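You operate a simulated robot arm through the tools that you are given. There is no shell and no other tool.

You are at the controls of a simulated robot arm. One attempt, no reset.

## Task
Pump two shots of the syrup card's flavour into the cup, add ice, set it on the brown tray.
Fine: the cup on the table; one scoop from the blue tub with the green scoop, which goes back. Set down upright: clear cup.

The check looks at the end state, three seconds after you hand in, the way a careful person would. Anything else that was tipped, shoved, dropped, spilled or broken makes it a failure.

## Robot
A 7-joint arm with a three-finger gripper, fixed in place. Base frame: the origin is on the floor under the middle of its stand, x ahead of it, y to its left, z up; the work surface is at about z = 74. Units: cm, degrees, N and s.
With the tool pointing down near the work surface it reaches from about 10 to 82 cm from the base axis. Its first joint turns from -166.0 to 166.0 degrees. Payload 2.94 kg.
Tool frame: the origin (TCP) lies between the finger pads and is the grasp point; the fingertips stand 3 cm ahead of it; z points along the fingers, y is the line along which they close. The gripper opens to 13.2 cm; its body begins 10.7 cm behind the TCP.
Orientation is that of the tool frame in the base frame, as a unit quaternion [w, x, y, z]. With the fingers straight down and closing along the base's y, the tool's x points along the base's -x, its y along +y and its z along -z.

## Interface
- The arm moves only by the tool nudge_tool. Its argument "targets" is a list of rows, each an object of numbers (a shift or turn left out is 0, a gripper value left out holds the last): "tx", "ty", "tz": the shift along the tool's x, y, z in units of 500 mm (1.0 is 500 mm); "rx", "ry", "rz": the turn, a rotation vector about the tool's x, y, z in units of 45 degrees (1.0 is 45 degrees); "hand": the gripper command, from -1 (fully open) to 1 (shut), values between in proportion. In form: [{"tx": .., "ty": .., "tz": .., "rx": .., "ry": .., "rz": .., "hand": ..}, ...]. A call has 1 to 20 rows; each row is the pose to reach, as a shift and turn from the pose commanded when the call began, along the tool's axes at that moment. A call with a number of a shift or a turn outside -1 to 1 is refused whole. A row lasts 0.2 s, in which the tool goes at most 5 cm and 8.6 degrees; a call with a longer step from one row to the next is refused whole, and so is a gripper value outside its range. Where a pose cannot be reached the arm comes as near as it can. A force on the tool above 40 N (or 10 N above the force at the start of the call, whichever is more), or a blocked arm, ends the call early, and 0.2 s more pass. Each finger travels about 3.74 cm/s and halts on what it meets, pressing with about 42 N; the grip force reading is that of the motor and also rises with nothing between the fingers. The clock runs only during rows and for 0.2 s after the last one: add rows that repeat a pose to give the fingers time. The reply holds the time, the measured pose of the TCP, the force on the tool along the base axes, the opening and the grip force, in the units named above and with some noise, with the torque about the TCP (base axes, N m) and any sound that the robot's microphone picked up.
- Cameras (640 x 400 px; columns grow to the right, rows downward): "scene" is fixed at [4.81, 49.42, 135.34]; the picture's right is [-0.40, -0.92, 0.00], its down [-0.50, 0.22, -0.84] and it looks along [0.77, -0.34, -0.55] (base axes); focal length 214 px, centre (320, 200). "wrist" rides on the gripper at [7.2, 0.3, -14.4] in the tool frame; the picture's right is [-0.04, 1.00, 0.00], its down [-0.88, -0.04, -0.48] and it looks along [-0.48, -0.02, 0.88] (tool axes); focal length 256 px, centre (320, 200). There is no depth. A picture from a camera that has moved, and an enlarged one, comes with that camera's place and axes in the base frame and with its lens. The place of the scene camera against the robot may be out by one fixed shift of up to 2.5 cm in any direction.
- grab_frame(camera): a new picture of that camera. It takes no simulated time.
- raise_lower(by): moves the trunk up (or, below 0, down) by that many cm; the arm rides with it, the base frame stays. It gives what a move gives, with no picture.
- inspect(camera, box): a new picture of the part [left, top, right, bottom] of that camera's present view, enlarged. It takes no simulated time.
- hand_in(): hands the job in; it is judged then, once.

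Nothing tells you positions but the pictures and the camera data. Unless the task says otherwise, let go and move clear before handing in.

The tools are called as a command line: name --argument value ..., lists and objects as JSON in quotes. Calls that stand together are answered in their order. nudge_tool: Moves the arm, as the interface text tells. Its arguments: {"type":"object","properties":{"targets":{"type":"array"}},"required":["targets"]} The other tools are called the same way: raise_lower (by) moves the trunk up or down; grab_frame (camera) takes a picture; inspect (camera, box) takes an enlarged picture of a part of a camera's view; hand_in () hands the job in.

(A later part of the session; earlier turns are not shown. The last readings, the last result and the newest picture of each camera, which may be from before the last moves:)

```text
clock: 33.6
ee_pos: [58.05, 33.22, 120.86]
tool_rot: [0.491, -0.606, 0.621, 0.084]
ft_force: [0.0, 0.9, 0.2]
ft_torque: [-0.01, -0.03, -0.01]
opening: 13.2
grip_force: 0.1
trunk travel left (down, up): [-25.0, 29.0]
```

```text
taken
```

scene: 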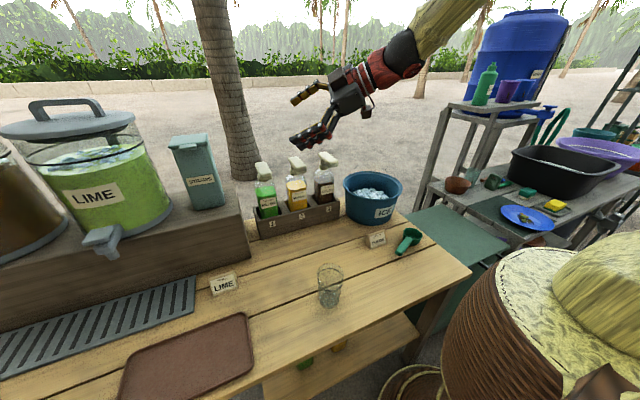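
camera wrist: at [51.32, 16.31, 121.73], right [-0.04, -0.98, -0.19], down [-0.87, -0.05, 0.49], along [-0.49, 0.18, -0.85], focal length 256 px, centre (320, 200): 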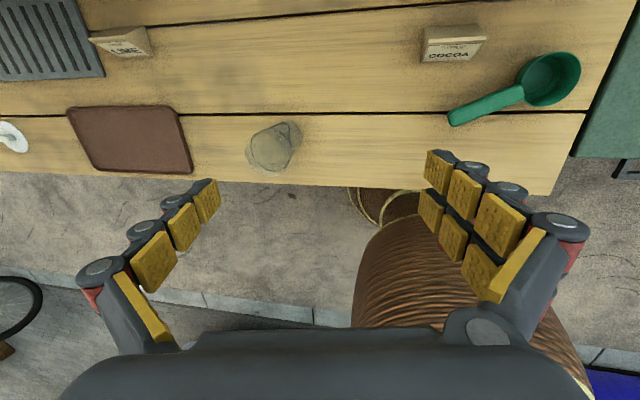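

nudge_tool --targets '[{"tx": 0.0006, "ty": -0.0446, "tz": -0.0019, "rx": 0.1052, "ry": -0.0048, "rz": 0.1498}, {"tx": 0.0065, "ty": -0.0886, "tz": -0.0074, "rx": 0.2104, "ry": -0.0096, "rz": 0.2996}, {"tx": 0.0174, "ty": -0.1308, "tz": -0.0166, "rx": 0.3156, "ry": -0.0144, "rz": 0.4494}, {"tx": 0.0332, "ty": -0.1706, "tz": -0.029, "rx": 0.4208, "ry": -0.0192, "rz": 0.5992}, {"tx": 0.0536, "ty": -0.2072, "tz": -0.0446, "rx": 0.526, "ry": -0.024, "rz": 0.749}, {"tx": 0.0782, "ty": -0.2398, "tz": -0.063, "rx": 0.6312, "ry": -0.0288, "rz": 0.8988}, {"tx": 0.0782, "ty": -0.2398, "tz": -0.063, "rx": 0.6312, "ry": -0.0288, "rz": 0.8988}]'

grab_frame --camera "scene"

```text
clock: 35.2
ee_pos: [67.43, 25.29, 125.46]
tool_rot: [0.569, -0.218, 0.786, 0.103]
ft_force: [0.4, 0.8, 0.1]
ft_torque: [-0.02, -0.03, -0.01]
opening: 13.19
grip_force: 0.1
trunk travel left (down, up): [-25.0, 29.0]
```

```text
taken
```

scene: 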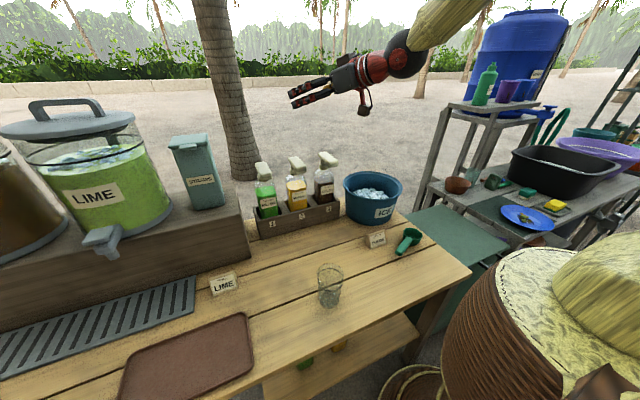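

The wrist is unwound and reachable again. I'll retract above the free table, tilt about 40° forward with the hand facing radially outwards, and then lower the trunk.

nudge_tool --targets '[{"tx": 0.032, "ty": 0.0406, "tz": -0.0369, "rx": -0.022, "ry": 0.097, "rz": 0.004}, {"tx": 0.064, "ty": 0.0811, "tz": -0.0737, "rx": -0.045, "ry": 0.194, "rz": 0.008}, {"tx": 0.096, "ty": 0.1217, "tz": -0.1106, "rx": -0.067, "ry": 0.29, "rz": 0.012}, {"tx": 0.128, "ty": 0.1623, "tz": -0.1474, "rx": -0.09, "ry": 0.387, "rz": 0.015}, {"tx": 0.16, "ty": 0.2029, "tz": -0.1843, "rx": -0.112, "ry": 0.484, "rz": 0.019}, {"tx": 0.192, "ty": 0.2434, "tz": -0.2211, "rx": -0.135, "ry": 0.581, "rz": 0.023}, {"tx": 0.224, "ty": 0.284, "tz": -0.258, "rx": -0.157, "ry": 0.678, "rz": 0.027}, {"tx": 0.224, "ty": 0.284, "tz": -0.258, "rx": -0.157, "ry": 0.678, "rz": 0.027}]'

grab_frame --camera "scene"

```text
clock: 37.0
ee_pos: [46.85, 30.07, 118.0]
tool_rot: [0.326, -0.264, 0.903, 0.094]
ft_force: [-0.2, 0.4, -0.8]
ft_torque: [-0.01, -0.04, 0.02]
opening: 13.2
grip_force: 0.1
trunk travel left (down, up): [-25.0, 29.0]
```

```text
taken
```

scene: 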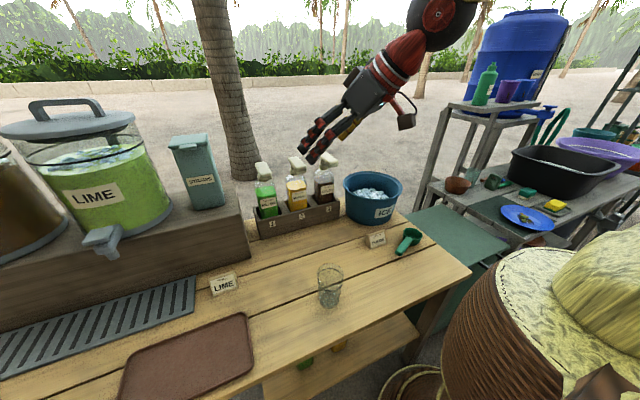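

raise_lower --by -25

grab_frame --camera "scene"

grab_frame --camera "wrist"

```text
clock: 39.5
ee_pos: [47.03, 29.89, 93.09]
tool_rot: [0.327, -0.264, 0.902, 0.094]
ft_force: [0.1, -0.5, 0.1]
ft_torque: [-0.01, -0.01, 0.0]
opening: 13.2
grip_force: 0.0
trunk travel left (down, up): [0.0, 54.0]
```

```text
taken
```

scene: 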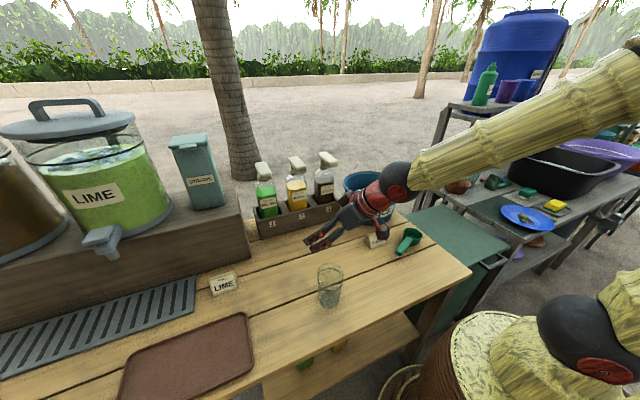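

```text
taken
camera wrist: at [34.38, 22.25, 99.35], right [-0.51, 0.86, 0.03], down [0.33, 0.17, 0.93], along [0.79, 0.48, -0.37], focal length 256 px, centre (320, 200)
```

wrist: 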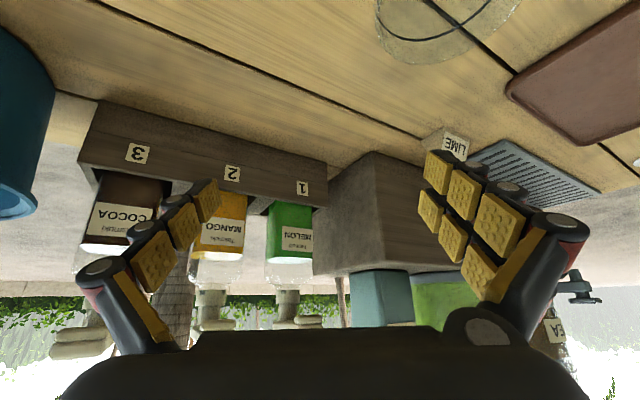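

nudge_tool --targets '[{"tx": 0.006, "ty": 0.028, "tz": -0.036, "rx": -0.019, "ry": 0.079, "rz": -0.03}, {"tx": 0.012, "ty": 0.056, "tz": -0.071, "rx": -0.038, "ry": 0.158, "rz": -0.06}, {"tx": 0.017, "ty": 0.083, "tz": -0.107, "rx": -0.056, "ry": 0.237, "rz": -0.09}, {"tx": 0.023, "ty": 0.111, "tz": -0.142, "rx": -0.075, "ry": 0.316, "rz": -0.12}, {"tx": 0.029, "ty": 0.139, "tz": -0.178, "rx": -0.094, "ry": 0.395, "rz": -0.15}, {"tx": 0.029, "ty": 0.139, "tz": -0.178, "rx": -0.094, "ry": 0.395, "rz": -0.15}]'

grab_frame --camera "scene"

grab_frame --camera "wrist"

```text
clock: 41.0
ee_pos: [37.44, 32.22, 98.95]
tool_rot: [0.178, -0.34, 0.921, 0.067]
ft_force: [1.5, -0.8, 0.2]
ft_torque: [0.01, 0.0, 0.01]
opening: 13.2
grip_force: 0.0
trunk travel left (down, up): [0.0, 54.0]
```

```text
taken
```

scene: 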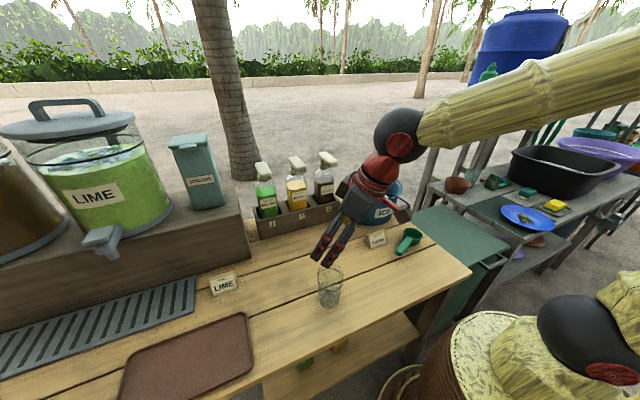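

```text
taken
camera wrist: at [28.01, 24.47, 109.5], right [-0.62, 0.78, 0.02], down [0.51, 0.38, 0.77], along [0.6, 0.49, -0.64], focal length 256 px, centre (320, 200)
```

wrist: 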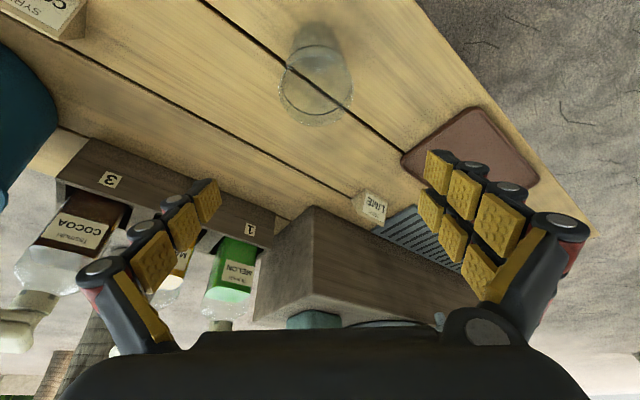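

inspect --camera "wrist" --box '[256, 0, 384, 140]'

```text
2.86 times, centred on (320, 70) of wrist
camera zoom: at [28.01, 24.47, 109.5], right [-0.62, 0.78, 0.02], down [0.51, 0.38, 0.77], along [0.6, 0.49, -0.64], focal length 731 px, centre (320, 571)
```

zoom: 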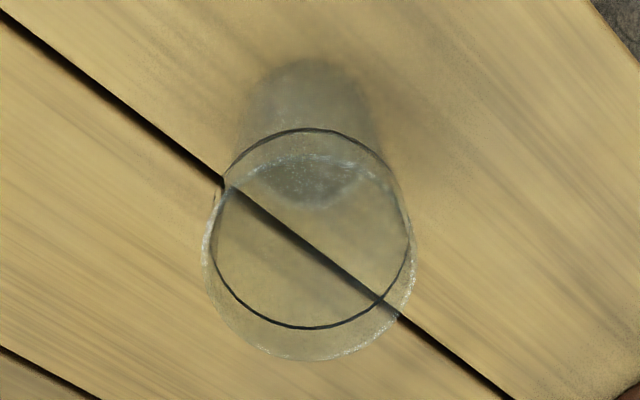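

The pose is fine now, and the cup reads as centred at (37.8, 32.4) with its rim at about z = 85. I'll descend straight around it.

nudge_tool --targets '[{"tx": 0.028, "tz": 0.068}, {"tx": 0.056, "tz": 0.136}, {"tx": 0.084, "tz": 0.204}, {"tx": 0.105, "tz": 0.255}, {"tx": 0.125, "tz": 0.302}, {"tx": 0.1406, "tz": 0.34}, {"tx": 0.1406, "tz": 0.34}]'

grab_frame --camera "wrist"

inspect --camera "scene" --box '[280, 200, 420, 320]'

```text
clock: 42.5
ee_pos: [37.32, 32.24, 80.38]
tool_rot: [0.179, -0.339, 0.921, 0.067]
ft_force: [0.4, -0.5, 0.0]
ft_torque: [0.01, 0.0, 0.02]
opening: 13.17
grip_force: 0.1
trunk travel left (down, up): [0.0, 54.0]
```

```text
taken
camera wrist: at [27.96, 24.45, 90.96], right [-0.62, 0.79, 0.02], down [0.51, 0.38, 0.77], along [0.6, 0.49, -0.64], focal length 256 px, centre (320, 200)
```

wrist: 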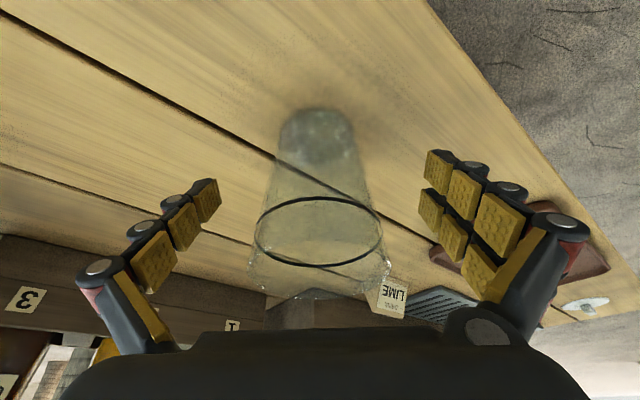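

```text
3.33 times, centred on (350, 260) of scene
camera zoom: at [4.81, 49.42, 135.34], right [-0.4, -0.92, 0.0], down [-0.5, 0.22, -0.84], along [0.77, -0.34, -0.55], focal length 715 px, centre (220, 0)
```

zoom: 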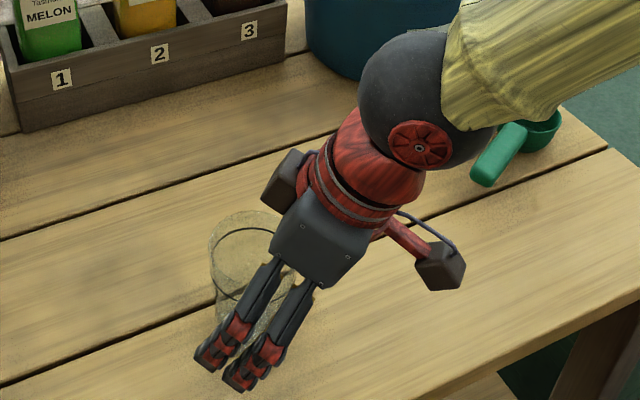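

nudge_tool --targets '[{"hand": 0.3}, {"hand": 0.3}, {"hand": 0.3}, {"hand": 0.3}, {"hand": 0.3}, {"hand": 0.3}, {"hand": 0.3}, {"hand": 0.3}]'

grab_frame --camera "wrist"

inspect --camera "scene" --box '[280, 200, 420, 320]'

```text
clock: 44.4
ee_pos: [37.33, 32.18, 80.41]
tool_rot: [0.18, -0.34, 0.921, 0.066]
ft_force: [-1.1, -0.9, 3.4]
ft_torque: [-0.12, -0.06, -0.03]
opening: 6.6
grip_force: 42.1
trunk travel left (down, up): [0.0, 54.0]
```

```text
taken
camera wrist: at [27.95, 24.44, 91.0], right [-0.62, 0.79, 0.02], down [0.51, 0.38, 0.77], along [0.6, 0.49, -0.64], focal length 256 px, centre (320, 200)
```

wrist: 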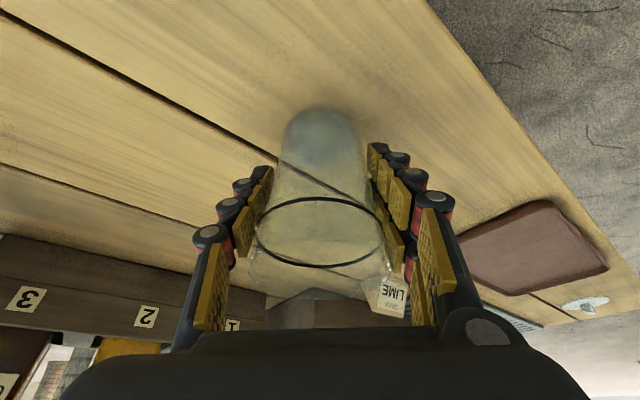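

```text
3.33 times, centred on (350, 260) of scene
camera zoom: at [4.81, 49.42, 135.34], right [-0.4, -0.92, 0.0], down [-0.5, 0.22, -0.84], along [0.77, -0.34, -0.55], focal length 715 px, centre (220, 0)
```

zoom: 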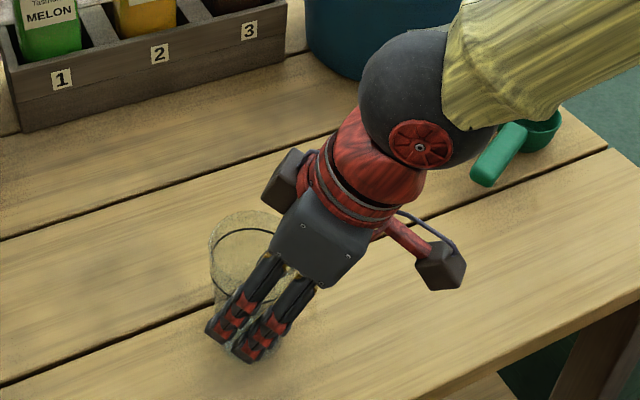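

The cup is gripped upright (opening 6.6 cm, 42 N). I'll lift it and carry it to a spot in front of the rack at bottle 3, turning the hand to face the rack.

nudge_tool --targets '[{"tx": -0.03, "tz": -0.074}, {"tx": -0.06, "tz": -0.148}, {"tx": -0.0809, "ty": -0.0757, "tz": -0.1396, "rx": 0.042, "rz": 0.104}, {"tx": -0.1017, "ty": -0.1514, "tz": -0.1311, "rx": 0.085, "rz": 0.209}, {"tx": -0.1226, "ty": -0.2271, "tz": -0.1227, "rx": 0.127, "rz": 0.313}, {"tx": -0.1434, "ty": -0.3029, "tz": -0.1143, "rx": 0.169, "rz": 0.418}, {"tx": -0.1643, "ty": -0.3786, "tz": -0.1059, "rx": 0.211, "rz": 0.522}, {"tx": -0.1851, "ty": -0.4543, "tz": -0.0974, "rx": 0.254, "rz": 0.627}, {"tx": -0.206, "ty": -0.53, "tz": -0.089, "rx": 0.296, "rz": 0.731}, {"tx": -0.206, "ty": -0.53, "tz": -0.089, "rx": 0.296, "rz": 0.731}]'

grab_frame --camera "wrist"

grab_frame --camera "scene"

```text
clock: 46.5
ee_pos: [60.68, 17.09, 88.41]
tool_rot: [0.189, -0.042, 0.981, 0.009]
ft_force: [1.3, 0.8, -0.9]
ft_torque: [0.01, 0.03, 0.05]
opening: 6.59
grip_force: 41.8
trunk travel left (down, up): [0.0, 54.0]
```

```text
taken
camera wrist: at [48.57, 16.26, 99.0], right [-0.05, 1.0, 0.02], down [0.64, 0.02, 0.77], along [0.77, 0.05, -0.64], focal length 256 px, centre (320, 200)
```

wrist: 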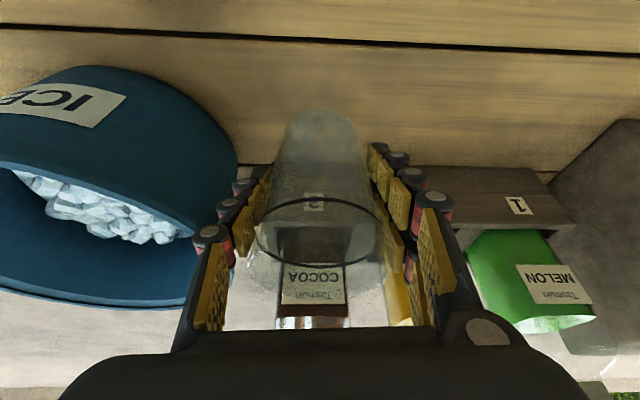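

```text
taken
```

scene: 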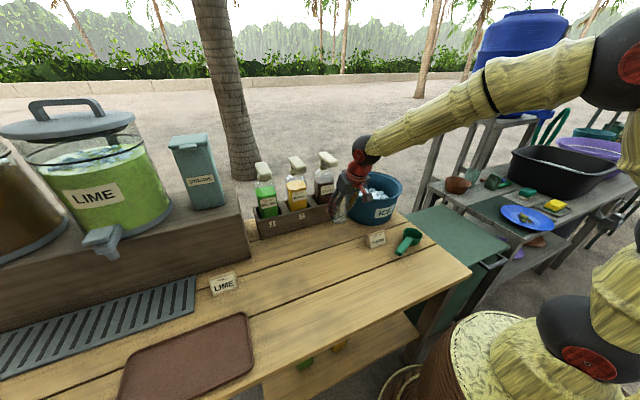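

inspect --camera "wrist" --box '[180, 90, 480, 280]'

inspect --camera "scene" --box '[290, 130, 410, 240]'

```text
2.11 times, centred on (330, 185) of wrist
camera zoom: at [48.57, 16.26, 99.0], right [-0.05, 1.0, 0.02], down [0.64, 0.02, 0.77], along [0.77, 0.05, -0.64], focal length 539 px, centre (299, 232)
```

zoom: 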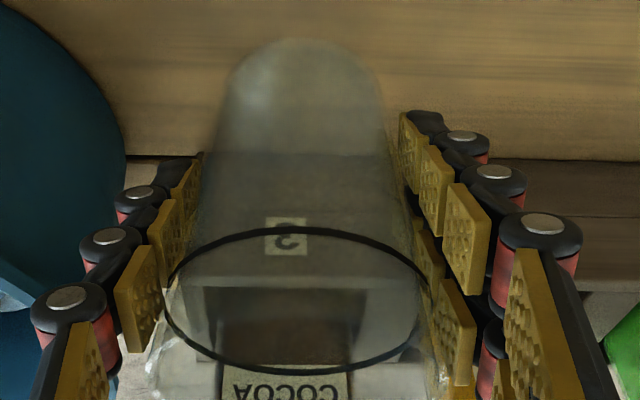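

```text
3.64 times, centred on (350, 185) of scene
camera zoom: at [4.81, 49.42, 135.34], right [-0.4, -0.92, 0.0], down [-0.5, 0.22, -0.84], along [0.77, -0.34, -0.55], focal length 780 px, centre (211, 254)
```

zoom: 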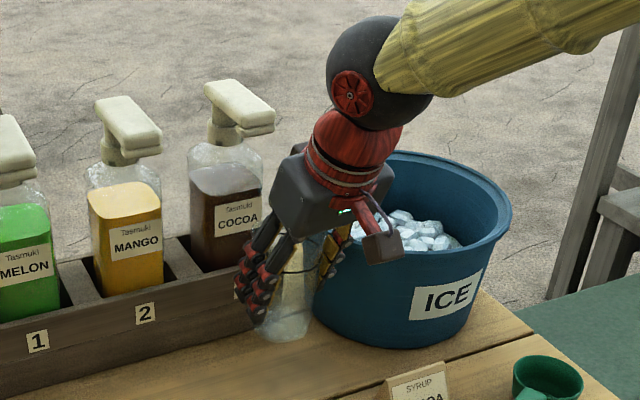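

The cup is centred on slot 3 (y ≈ 17), about 6 cm short of the spot. I'll lower it to just above the table and then slide it forward under the spout.

nudge_tool --targets '[{"tx": 0.0282, "tz": 0.0705}, {"tx": 0.0564, "tz": 0.141}, {"tx": 0.0564, "tz": 0.141}, {"tx": 0.0272, "ty": -0.002, "tz": 0.1527}, {"tx": -0.002, "ty": -0.0044, "tz": 0.1644}, {"tx": -0.0311, "ty": -0.0065, "tz": 0.176}, {"tx": -0.0602, "ty": -0.0087, "tz": 0.1877}, {"tx": -0.0602, "ty": -0.0087, "tz": 0.1877}]'

inspect --camera "wrist" --box '[160, 60, 480, 280]'

inspect --camera "scene" --box '[300, 140, 400, 240]'

```text
clock: 48.4
ee_pos: [66.62, 17.07, 80.66]
tool_rot: [0.189, -0.044, 0.981, 0.008]
ft_force: [-13.7, -0.9, -0.3]
ft_torque: [0.04, -0.4, 0.07]
opening: 6.58
grip_force: 42.0
trunk travel left (down, up): [0.0, 54.0]
```

```text
1.82 times, centred on (320, 170) of wrist
camera zoom: at [54.68, 16.35, 91.33], right [-0.05, 1.0, 0.02], down [0.64, 0.02, 0.77], along [0.77, 0.05, -0.64], focal length 465 px, centre (320, 254)
```

zoom: 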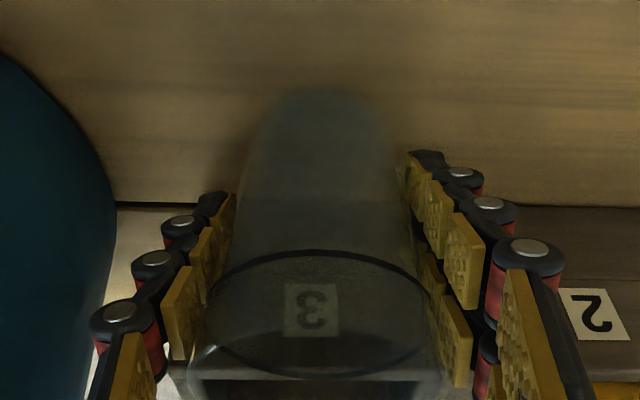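

```text
4.00 times, centred on (350, 190) of scene
camera zoom: at [4.81, 49.42, 135.34], right [-0.4, -0.92, 0.0], down [-0.5, 0.22, -0.84], along [0.77, -0.34, -0.55], focal length 858 px, centre (200, 240)
```

zoom: 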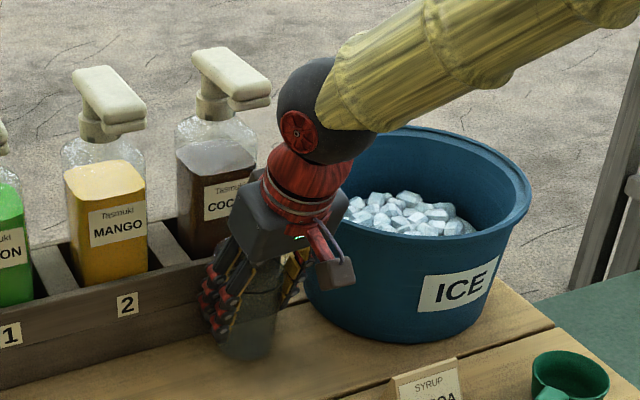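

There is a 14 N push against x: the cup is touching the rack. I'll back off slightly until the contact force is gone.

nudge_tool --targets '[{"tx": 0.014, "tz": -0.0056}, {"tx": 0.014, "tz": -0.0056}, {"tx": 0.014, "tz": -0.0056}]'

inspect --camera "scene" --box '[240, 140, 400, 240]'

```text
clock: 49.1
ee_pos: [66.18, 17.08, 80.9]
tool_rot: [0.19, -0.044, 0.981, 0.009]
ft_force: [0.1, 0.3, 0.0]
ft_torque: [0.01, -0.04, -0.01]
opening: 6.57
grip_force: 42.0
trunk travel left (down, up): [0.0, 54.0]
```

```text
4.00 times, centred on (320, 190) of scene
camera zoom: at [4.81, 49.42, 135.34], right [-0.4, -0.92, 0.0], down [-0.5, 0.22, -0.84], along [0.77, -0.34, -0.55], focal length 858 px, centre (320, 240)
```

zoom: 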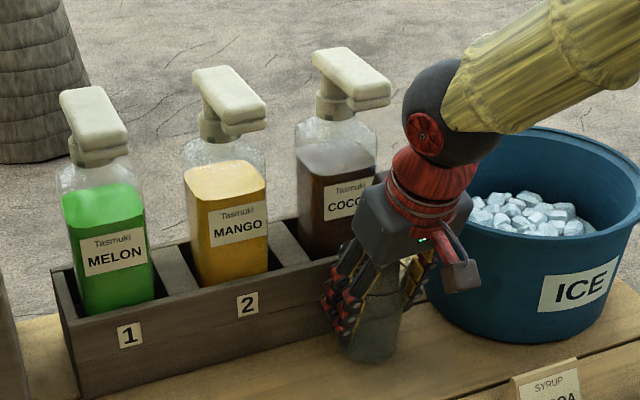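

nudge_tool --targets '[{"tx": 0.0015, "tz": 0.004}, {"tx": 0.003, "tz": 0.0075}, {"tx": 0.003, "tz": 0.0075}]'

```text
clock: 50.0
ee_pos: [66.12, 17.1, 80.41]
tool_rot: [0.19, -0.044, 0.981, 0.008]
ft_force: [-0.8, 0.2, 1.7]
ft_torque: [-0.02, 0.05, 0.0]
opening: 6.57
grip_force: 42.2
trunk travel left (down, up): [0.0, 54.0]
```

The cup has touched down on the table (a slight upward force). I'll release it slowly, opening only as far as needed.

nudge_tool --targets '[{"hand": -0.1}, {"hand": -0.2}, {"hand": -0.3}, {"hand": -0.4}, {"hand": -0.5}, {"hand": -0.5}, {"hand": -0.5}]'

inspect --camera "wrist" --box '[160, 60, 480, 280]'

inspect --camera "scene" --box '[300, 140, 400, 240]'

```text
clock: 51.5
ee_pos: [66.28, 17.08, 80.42]
tool_rot: [0.19, -0.043, 0.981, 0.008]
ft_force: [-1.1, 1.1, 0.1]
ft_torque: [0.02, 0.02, -0.02]
opening: 9.9
grip_force: 0.1
trunk travel left (down, up): [0.0, 54.0]
```

```text
1.82 times, centred on (320, 170) of wrist
camera zoom: at [54.09, 16.29, 90.97], right [-0.05, 1.0, 0.02], down [0.64, 0.02, 0.77], along [0.77, 0.05, -0.64], focal length 465 px, centre (320, 254)
```

zoom: 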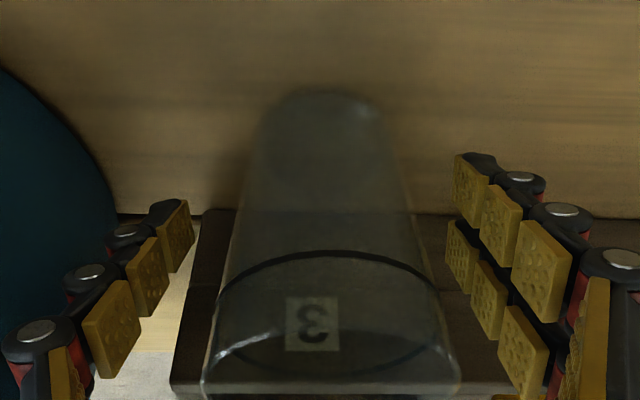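

```text
4.00 times, centred on (350, 190) of scene
camera zoom: at [4.81, 49.42, 135.34], right [-0.4, -0.92, 0.0], down [-0.5, 0.22, -0.84], along [0.77, -0.34, -0.55], focal length 858 px, centre (200, 240)
```

zoom: 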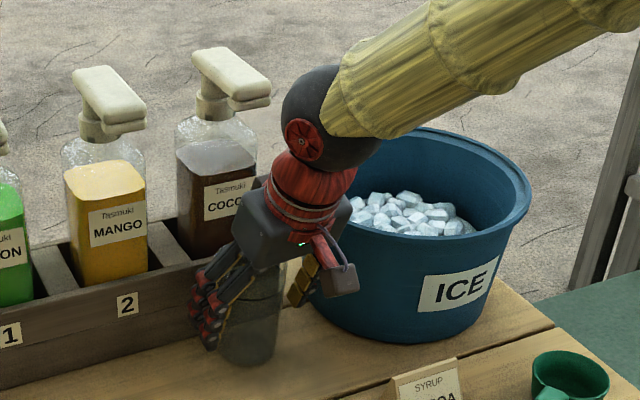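

The cup stands upright and free. I'll back the open hand straight out, away from the cup, then up.

nudge_tool --targets '[{"tx": 0.03, "tz": -0.012}, {"tx": 0.075, "tz": -0.03}, {"tx": 0.12, "tz": -0.048}, {"tx": 0.165, "tz": -0.066}, {"tx": 0.204, "tz": -0.082}, {"tx": 0.175, "tz": -0.155}, {"tx": 0.145, "tz": -0.23}, {"tx": 0.115, "tz": -0.305}, {"tx": 0.085, "tz": -0.38}, {"tx": 0.056, "tz": -0.453}, {"tx": 0.056, "tz": -0.453}]'

grab_frame --camera "wrist"

inspect --camera "scene" --box '[290, 140, 390, 240]'

```text
clock: 54.0
ee_pos: [55.08, 16.15, 100.46]
tool_rot: [0.189, -0.043, 0.981, 0.008]
ft_force: [-0.2, 0.7, 1.0]
ft_torque: [-0.03, -0.02, -0.04]
opening: 9.88
grip_force: 0.1
trunk travel left (down, up): [0.0, 54.0]
```

```text
taken
camera wrist: at [42.94, 15.28, 110.99], right [-0.05, 1.0, 0.02], down [0.64, 0.02, 0.77], along [0.77, 0.05, -0.64], focal length 256 px, centre (320, 200)
```

wrist: 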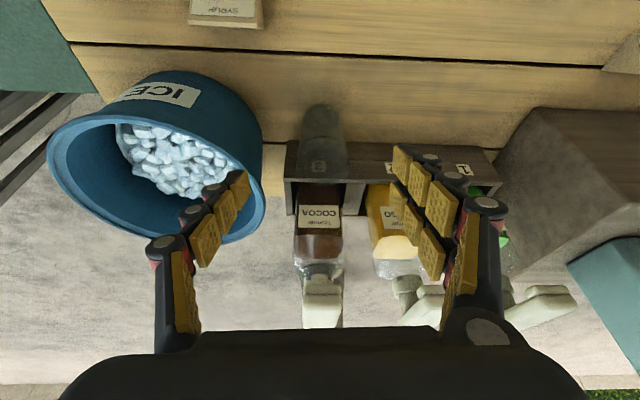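

```text
4.00 times, centred on (340, 190) of scene
camera zoom: at [4.81, 49.42, 135.34], right [-0.4, -0.92, 0.0], down [-0.5, 0.22, -0.84], along [0.77, -0.34, -0.55], focal length 858 px, centre (240, 240)
```

zoom: 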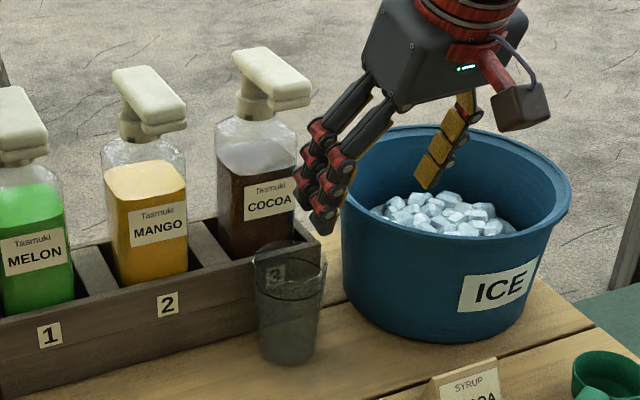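

inspect --camera "scene" --box '[315, 195, 347, 235]'

inspect --camera "wrist" --box '[280, 90, 370, 340]'

inspect --camera "wrist" --box '[290, 250, 354, 330]'

inspect --camera "wrist" --box '[280, 90, 360, 190]'

```text
10.00 times, centred on (331, 215) of scene
camera zoom: at [4.81, 49.42, 135.34], right [-0.4, -0.92, 0.0], down [-0.5, 0.22, -0.84], along [0.77, -0.34, -0.55], focal length 2145 px, centre (210, 50)
```

zoom: 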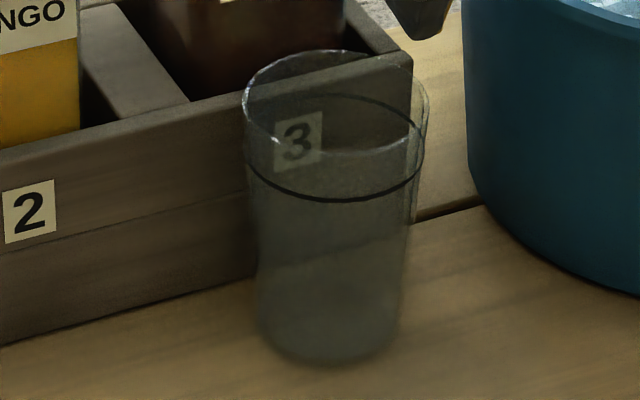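

```text
1.60 times, centred on (325, 215) of wrist
camera zoom: at [42.94, 15.28, 110.99], right [-0.05, 1.0, 0.02], down [0.64, 0.02, 0.77], along [0.77, 0.05, -0.64], focal length 410 px, centre (312, 176)
```

zoom: 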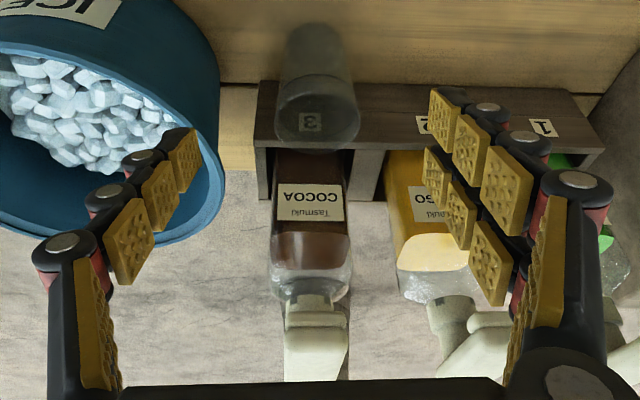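

```text
5.00 times, centred on (322, 290) of wrist
camera zoom: at [42.94, 15.28, 110.99], right [-0.05, 1.0, 0.02], down [0.64, 0.02, 0.77], along [0.77, 0.05, -0.64], focal length 1280 px, centre (310, -250)
```

zoom: 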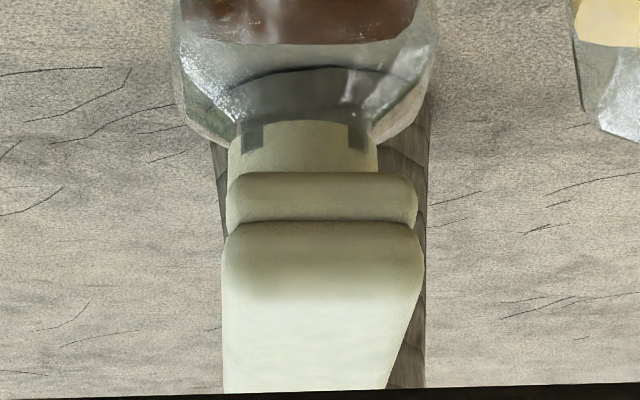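

```text
4.00 times, centred on (320, 140) of wrist
camera zoom: at [42.94, 15.28, 110.99], right [-0.05, 1.0, 0.02], down [0.64, 0.02, 0.77], along [0.77, 0.05, -0.64], focal length 1024 px, centre (320, 440)
```

zoom: 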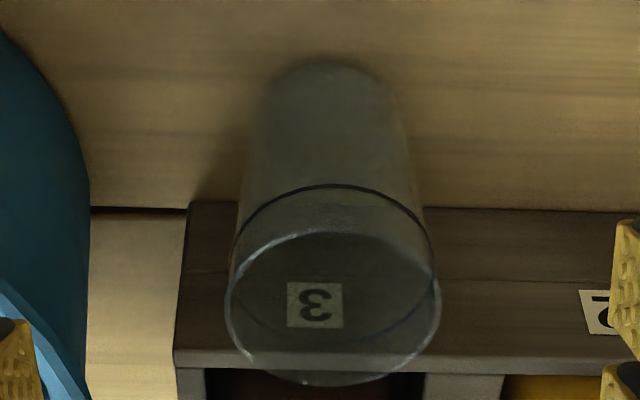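

The cup stands at about (67.1, 17.3), and the spout outlet at about (69, 17) is above its mouth. Next I'll close the fingers, rise and move over the cocoa pump head, staying above it.

nudge_tool --targets '[{"tx": -0.0285, "tz": -0.0712, "hand": 1}, {"tx": -0.057, "tz": -0.1424, "hand": 1}, {"tx": -0.0854, "tz": -0.2136, "hand": 1}, {"tx": -0.0854, "tz": -0.2136, "hand": 1}, {"tx": -0.1559, "ty": -0.0043, "tz": -0.1854, "rx": -0.0126, "rz": -0.0314}, {"tx": -0.2264, "ty": -0.0085, "tz": -0.1572, "rx": -0.0252, "rz": -0.0628}, {"tx": -0.297, "ty": -0.0128, "tz": -0.129, "rx": -0.0378, "rz": -0.0942}, {"tx": -0.3675, "ty": -0.017, "tz": -0.1008, "rx": -0.0504, "rz": -0.1256}, {"tx": -0.438, "ty": -0.0213, "tz": -0.0726, "rx": -0.063, "rz": -0.157}, {"tx": -0.438, "ty": -0.0213, "tz": -0.0726, "rx": -0.063, "rz": -0.157}]'

grab_frame --camera "wrist"

inspect --camera "scene" --box '[280, 110, 400, 230]'

```text
clock: 56.1
ee_pos: [74.23, 16.83, 111.95]
tool_rot: [0.189, -0.108, 0.976, 0.02]
ft_force: [-0.2, 1.2, -1.0]
ft_torque: [0.02, 0.03, 0.0]
opening: 0.0
grip_force: 28.7
trunk travel left (down, up): [0.0, 54.0]
```

```text
taken
camera wrist: at [62.38, 14.37, 122.48], right [-0.18, 0.98, 0.02], down [0.63, 0.1, 0.77], along [0.75, 0.15, -0.64], focal length 256 px, centre (320, 200)
```

wrist: 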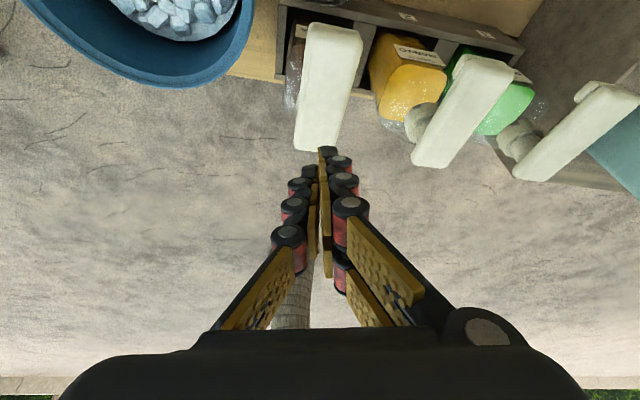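

```text
3.33 times, centred on (340, 170) of scene
camera zoom: at [4.81, 49.42, 135.34], right [-0.4, -0.92, 0.0], down [-0.5, 0.22, -0.84], along [0.77, -0.34, -0.55], focal length 715 px, centre (253, 300)
```

zoom: 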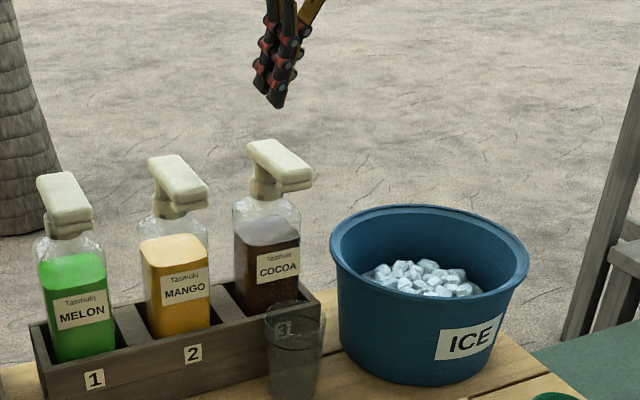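

The closed fingertips are above the pump head at about (75.3, 17.1), and the head top is at z ≈ 102.6. I'll come down to just above it.

nudge_tool --targets '[{"tx": 0.0149, "tz": 0.0371}, {"tx": 0.0299, "tz": 0.0743}, {"tx": 0.0426, "tz": 0.1058}, {"tx": 0.0426, "tz": 0.1058}]'

inspect --camera "scene" --box '[290, 130, 370, 180]'

inspect --camera "wrist" --box '[260, 20, 420, 220]'

```text
clock: 57.1
ee_pos: [74.12, 16.8, 106.27]
tool_rot: [0.19, -0.108, 0.976, 0.021]
ft_force: [1.1, -0.4, 1.8]
ft_torque: [0.06, 0.02, 0.02]
opening: 0.02
grip_force: 28.7
trunk travel left (down, up): [0.0, 54.0]
```

```text
8.00 times, centred on (330, 155) of scene
camera zoom: at [4.81, 49.42, 135.34], right [-0.4, -0.92, 0.0], down [-0.5, 0.22, -0.84], along [0.77, -0.34, -0.55], focal length 1716 px, centre (240, 560)
```

zoom: 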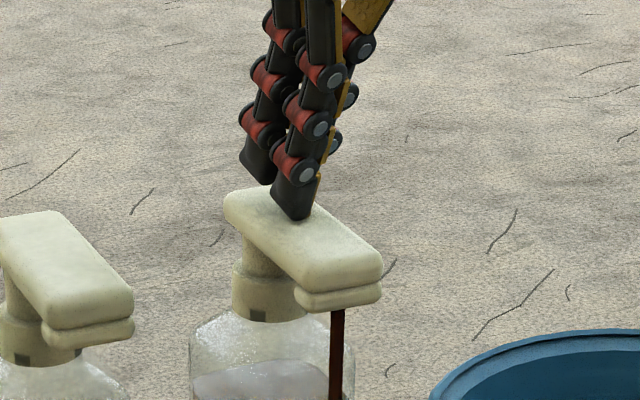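

```text
2.00 times, centred on (340, 120) of wrist
camera zoom: at [62.34, 14.36, 116.85], right [-0.18, 0.98, 0.02], down [0.63, 0.1, 0.77], along [0.76, 0.15, -0.64], focal length 512 px, centre (280, 360)
```

zoom: 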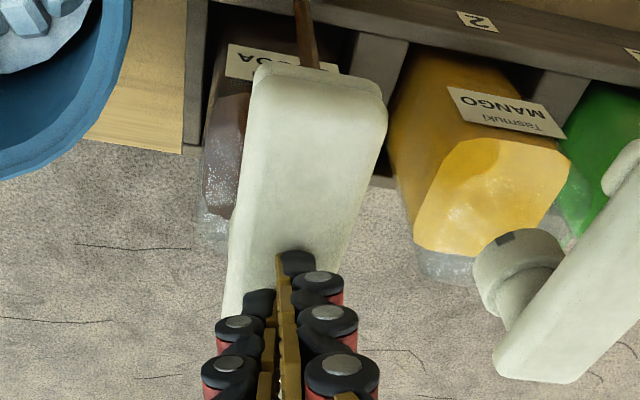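

A cocoa stream has already started with light contact. I'll check that it lands in the cup before moving on.

inspect --camera "scene" --box '[300, 150, 380, 240]'

inspect --camera "scene" --box '[316, 190, 348, 235]'

```text
4.44 times, centred on (340, 195) of scene
camera zoom: at [4.81, 49.42, 135.34], right [-0.4, -0.92, 0.0], down [-0.5, 0.22, -0.84], along [0.77, -0.34, -0.55], focal length 953 px, centre (231, 222)
```

zoom: 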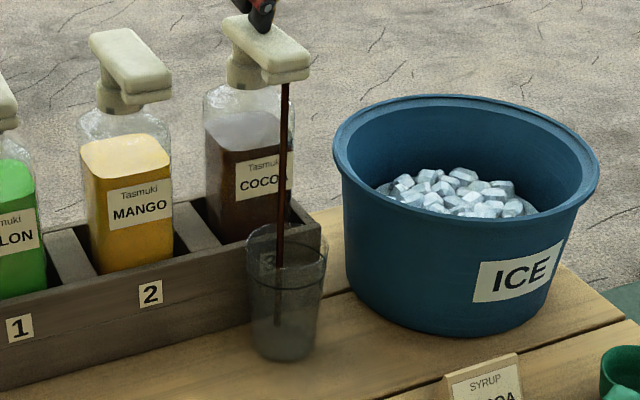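

```text
8.89 times, centred on (332, 212) of scene
camera zoom: at [4.81, 49.42, 135.34], right [-0.4, -0.92, 0.0], down [-0.5, 0.22, -0.84], along [0.77, -0.34, -0.55], focal length 1906 px, centre (213, 89)
```

zoom: 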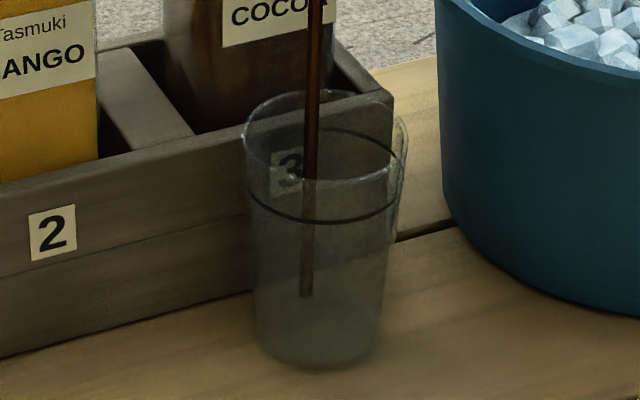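

The stream falls inside the cup. I'll press on to the full stroke so the shot is complete, watching the force.

nudge_tool --targets '[{"tx": 0.0045, "tz": 0.0111}, {"tx": 0.009, "tz": 0.0223}, {"tx": 0.009, "tz": 0.0223}]'

inspect --camera "scene" --box '[300, 150, 380, 240]'

inspect --camera "scene" --box '[290, 130, 370, 180]'

```text
clock: 58.0
ee_pos: [74.15, 16.72, 105.08]
tool_rot: [0.19, -0.109, 0.976, 0.021]
ft_force: [1.3, -0.1, 7.9]
ft_torque: [0.04, 0.03, -0.01]
opening: 0.0
grip_force: 28.7
trunk travel left (down, up): [0.0, 54.0]
```

```text
4.44 times, centred on (340, 195) of scene
camera zoom: at [4.81, 49.42, 135.34], right [-0.4, -0.92, 0.0], down [-0.5, 0.22, -0.84], along [0.77, -0.34, -0.55], focal length 953 px, centre (231, 222)
```

zoom: 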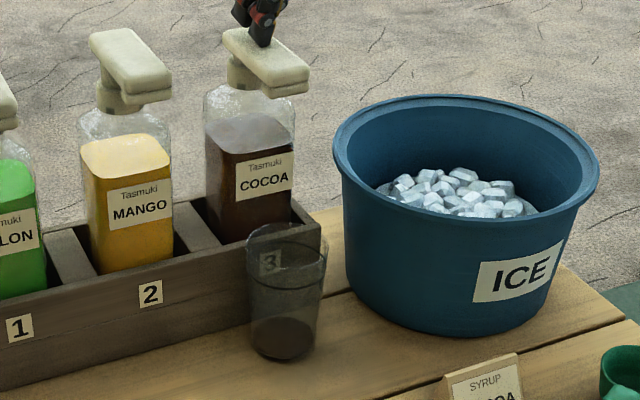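

```text
8.00 times, centred on (330, 155) of scene
camera zoom: at [4.81, 49.42, 135.34], right [-0.4, -0.92, 0.0], down [-0.5, 0.22, -0.84], along [0.77, -0.34, -0.55], focal length 1716 px, centre (240, 560)
```

zoom: 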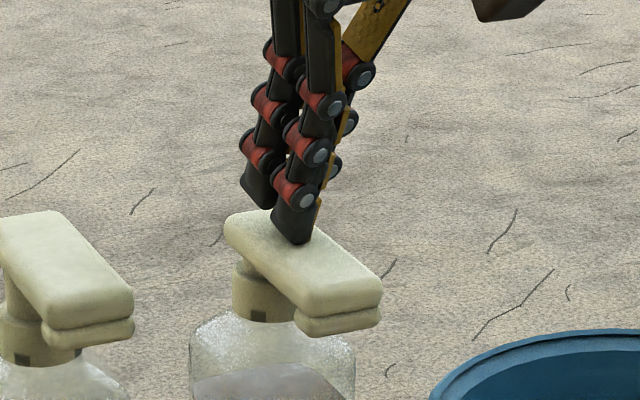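

nudge_tool --targets '[{"tx": 0.0022, "tz": 0.0056}, {"tx": 0.0045, "tz": 0.0111}, {"tx": 0.0045, "tz": 0.0111}]'

inspect --camera "scene" --box '[300, 150, 380, 240]'

```text
clock: 58.8
ee_pos: [74.18, 16.69, 104.88]
tool_rot: [0.192, -0.109, 0.975, 0.022]
ft_force: [1.6, 1.1, 22.2]
ft_torque: [0.07, 0.19, 0.05]
opening: 0.0
grip_force: 28.9
trunk travel left (down, up): [0.0, 54.0]
```

```text
4.44 times, centred on (340, 195) of scene
camera zoom: at [4.81, 49.42, 135.34], right [-0.4, -0.92, 0.0], down [-0.5, 0.22, -0.84], along [0.77, -0.34, -0.55], focal length 953 px, centre (231, 222)
```

zoom: 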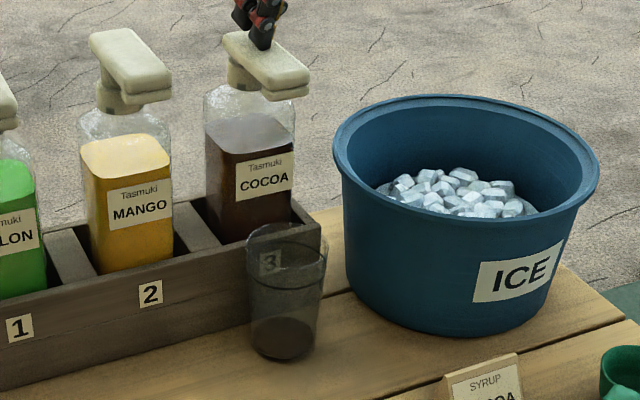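

The stroke has bottomed out (22 N), with one shot in the cup. I'll raise clear so the pump returns fully.

nudge_tool --targets '[{"tx": -0.015, "tz": -0.0371}, {"tx": -0.0336, "tz": -0.0836}, {"tx": -0.0411, "tz": -0.1021}, {"tx": -0.0411, "tz": -0.1021}, {"tx": -0.0411, "tz": -0.1021}]'

inspect --camera "scene" --box '[300, 150, 380, 240]'

inspect --camera "scene" --box '[316, 190, 348, 235]'

```text
clock: 60.0
ee_pos: [74.19, 16.8, 109.88]
tool_rot: [0.189, -0.108, 0.976, 0.021]
ft_force: [0.2, -0.6, -0.6]
ft_torque: [0.01, 0.01, 0.01]
opening: 0.01
grip_force: 28.7
trunk travel left (down, up): [0.0, 54.0]
```

```text
4.44 times, centred on (340, 195) of scene
camera zoom: at [4.81, 49.42, 135.34], right [-0.4, -0.92, 0.0], down [-0.5, 0.22, -0.84], along [0.77, -0.34, -0.55], focal length 953 px, centre (231, 222)
```

zoom: 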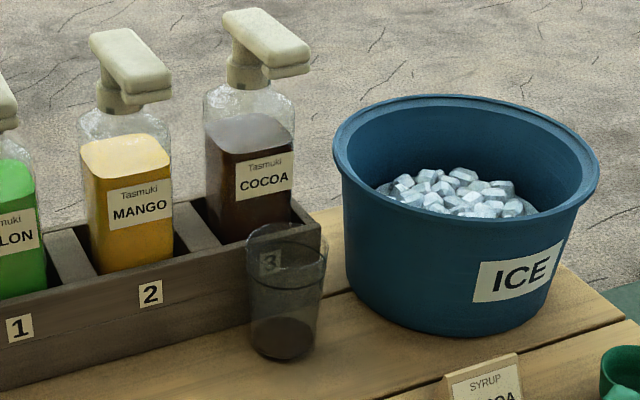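

```text
8.89 times, centred on (332, 212) of scene
camera zoom: at [4.81, 49.42, 135.34], right [-0.4, -0.92, 0.0], down [-0.5, 0.22, -0.84], along [0.77, -0.34, -0.55], focal length 1906 px, centre (213, 89)
```

zoom: 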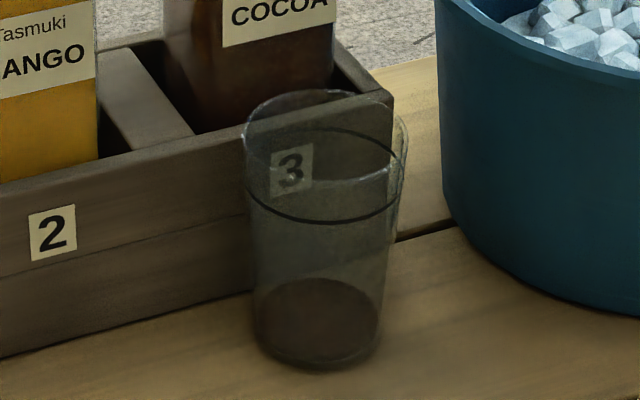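

The pump returned to the top and one shot sits in the cup. Now the second full stroke.

nudge_tool --targets '[{"tx": 0.012, "tz": 0.03}, {"tx": 0.022, "tz": 0.055}, {"tx": 0.0299, "tz": 0.0743}, {"tx": 0.0355, "tz": 0.0882}, {"tx": 0.0396, "tz": 0.0985}, {"tx": 0.0405, "tz": 0.1006}, {"tx": 0.0405, "tz": 0.1006}]'

inspect --camera "scene" --box '[300, 150, 380, 240]'

```text
clock: 61.5
ee_pos: [74.13, 16.8, 104.97]
tool_rot: [0.191, -0.109, 0.975, 0.021]
ft_force: [1.4, 0.5, 20.8]
ft_torque: [0.01, 0.18, 0.06]
opening: 0.0
grip_force: 28.3
trunk travel left (down, up): [0.0, 54.0]
```

```text
4.44 times, centred on (340, 195) of scene
camera zoom: at [4.81, 49.42, 135.34], right [-0.4, -0.92, 0.0], down [-0.5, 0.22, -0.84], along [0.77, -0.34, -0.55], focal length 953 px, centre (231, 222)
```

zoom: 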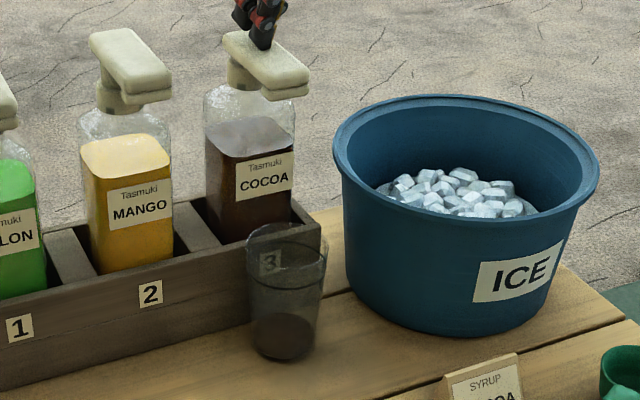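

nudge_tool --targets '[{"tx": -0.015, "tz": -0.0371}, {"tx": -0.0411, "tz": -0.1021}, {"tx": -0.0747, "tz": -0.1857}, {"tx": -0.0747, "tz": -0.1857}]'

inspect --camera "scene" --box '[300, 150, 380, 240]'

inspect --camera "scene" --box '[316, 190, 348, 235]'

```text
clock: 62.5
ee_pos: [74.08, 16.7, 114.56]
tool_rot: [0.189, -0.109, 0.976, 0.021]
ft_force: [0.8, 0.7, 0.6]
ft_torque: [-0.02, 0.0, 0.02]
opening: 0.0
grip_force: 28.1
trunk travel left (down, up): [0.0, 54.0]
```

```text
4.44 times, centred on (340, 195) of scene
camera zoom: at [4.81, 49.42, 135.34], right [-0.4, -0.92, 0.0], down [-0.5, 0.22, -0.84], along [0.77, -0.34, -0.55], focal length 953 px, centre (231, 222)
```

zoom: 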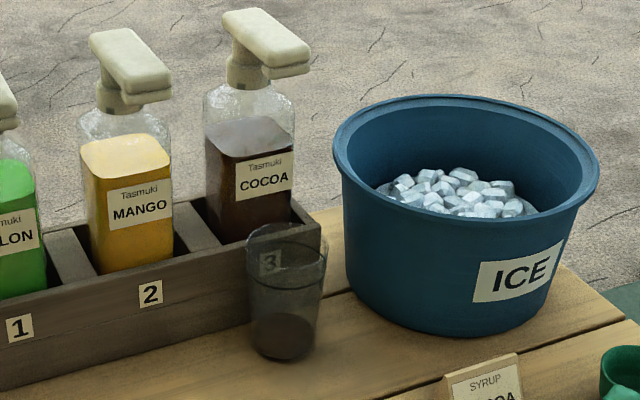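

```text
8.89 times, centred on (332, 212) of scene
camera zoom: at [4.81, 49.42, 135.34], right [-0.4, -0.92, 0.0], down [-0.5, 0.22, -0.84], along [0.77, -0.34, -0.55], focal length 1906 px, centre (213, 89)
```

zoom: 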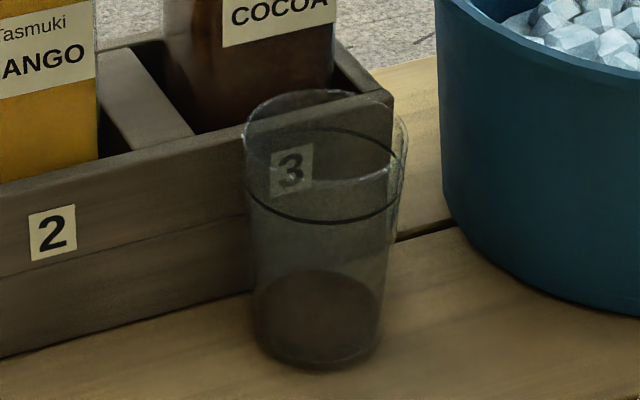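

Both shots are in the cup. Next I'll retrieve the cup from under the spout the same way: back out high, open to about 10 cm, and come down in front of it.

nudge_tool --targets '[{"tx": 0.0715, "ty": 0.0144, "tz": -0.0223, "rx": 0.0126, "rz": 0.0314}, {"tx": 0.143, "ty": 0.0289, "tz": -0.0446, "rx": 0.0252, "rz": 0.0628}, {"tx": 0.2146, "ty": 0.0433, "tz": -0.067, "rx": 0.0378, "rz": 0.0942}, {"tx": 0.2861, "ty": 0.0578, "tz": -0.0893, "rx": 0.0504, "rz": 0.1256, "hand": -0.5}, {"tx": 0.3576, "ty": 0.0722, "tz": -0.1116, "rx": 0.063, "rz": 0.157, "hand": -0.5}, {"tx": 0.388, "ty": 0.0724, "tz": -0.036, "rx": 0.063, "rz": 0.157, "hand": -0.5}, {"tx": 0.4184, "ty": 0.0726, "tz": 0.0397, "rx": 0.063, "rz": 0.157, "hand": -0.5}, {"tx": 0.4488, "ty": 0.0727, "tz": 0.1154, "rx": 0.063, "rz": 0.157, "hand": -0.5}, {"tx": 0.4793, "ty": 0.0728, "tz": 0.191, "rx": 0.063, "rz": 0.157, "hand": -0.5}, {"tx": 0.4793, "ty": 0.0728, "tz": 0.191, "rx": 0.063, "rz": 0.157, "hand": -0.5}]'

grab_frame --camera "wrist"

```text
clock: 64.8
ee_pos: [55.13, 16.24, 96.65]
tool_rot: [0.191, -0.044, 0.981, 0.009]
ft_force: [-0.5, -0.4, -0.3]
ft_torque: [-0.03, 0.03, 0.04]
opening: 9.92
grip_force: 0.1
trunk travel left (down, up): [0.0, 54.0]
```

```text
taken
camera wrist: at [43.09, 15.35, 107.12], right [-0.05, 1.0, 0.02], down [0.64, 0.02, 0.77], along [0.77, 0.05, -0.64], focal length 256 px, centre (320, 200)
```

wrist: 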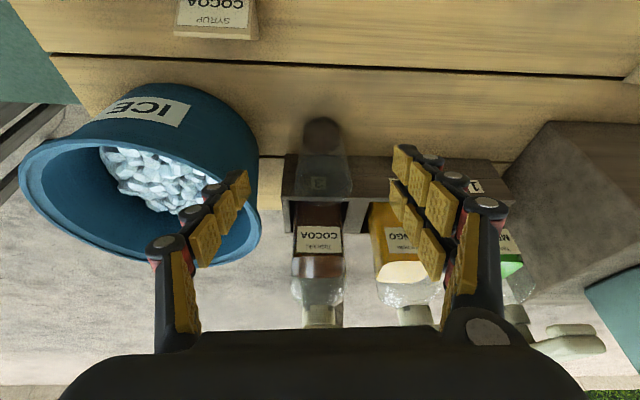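

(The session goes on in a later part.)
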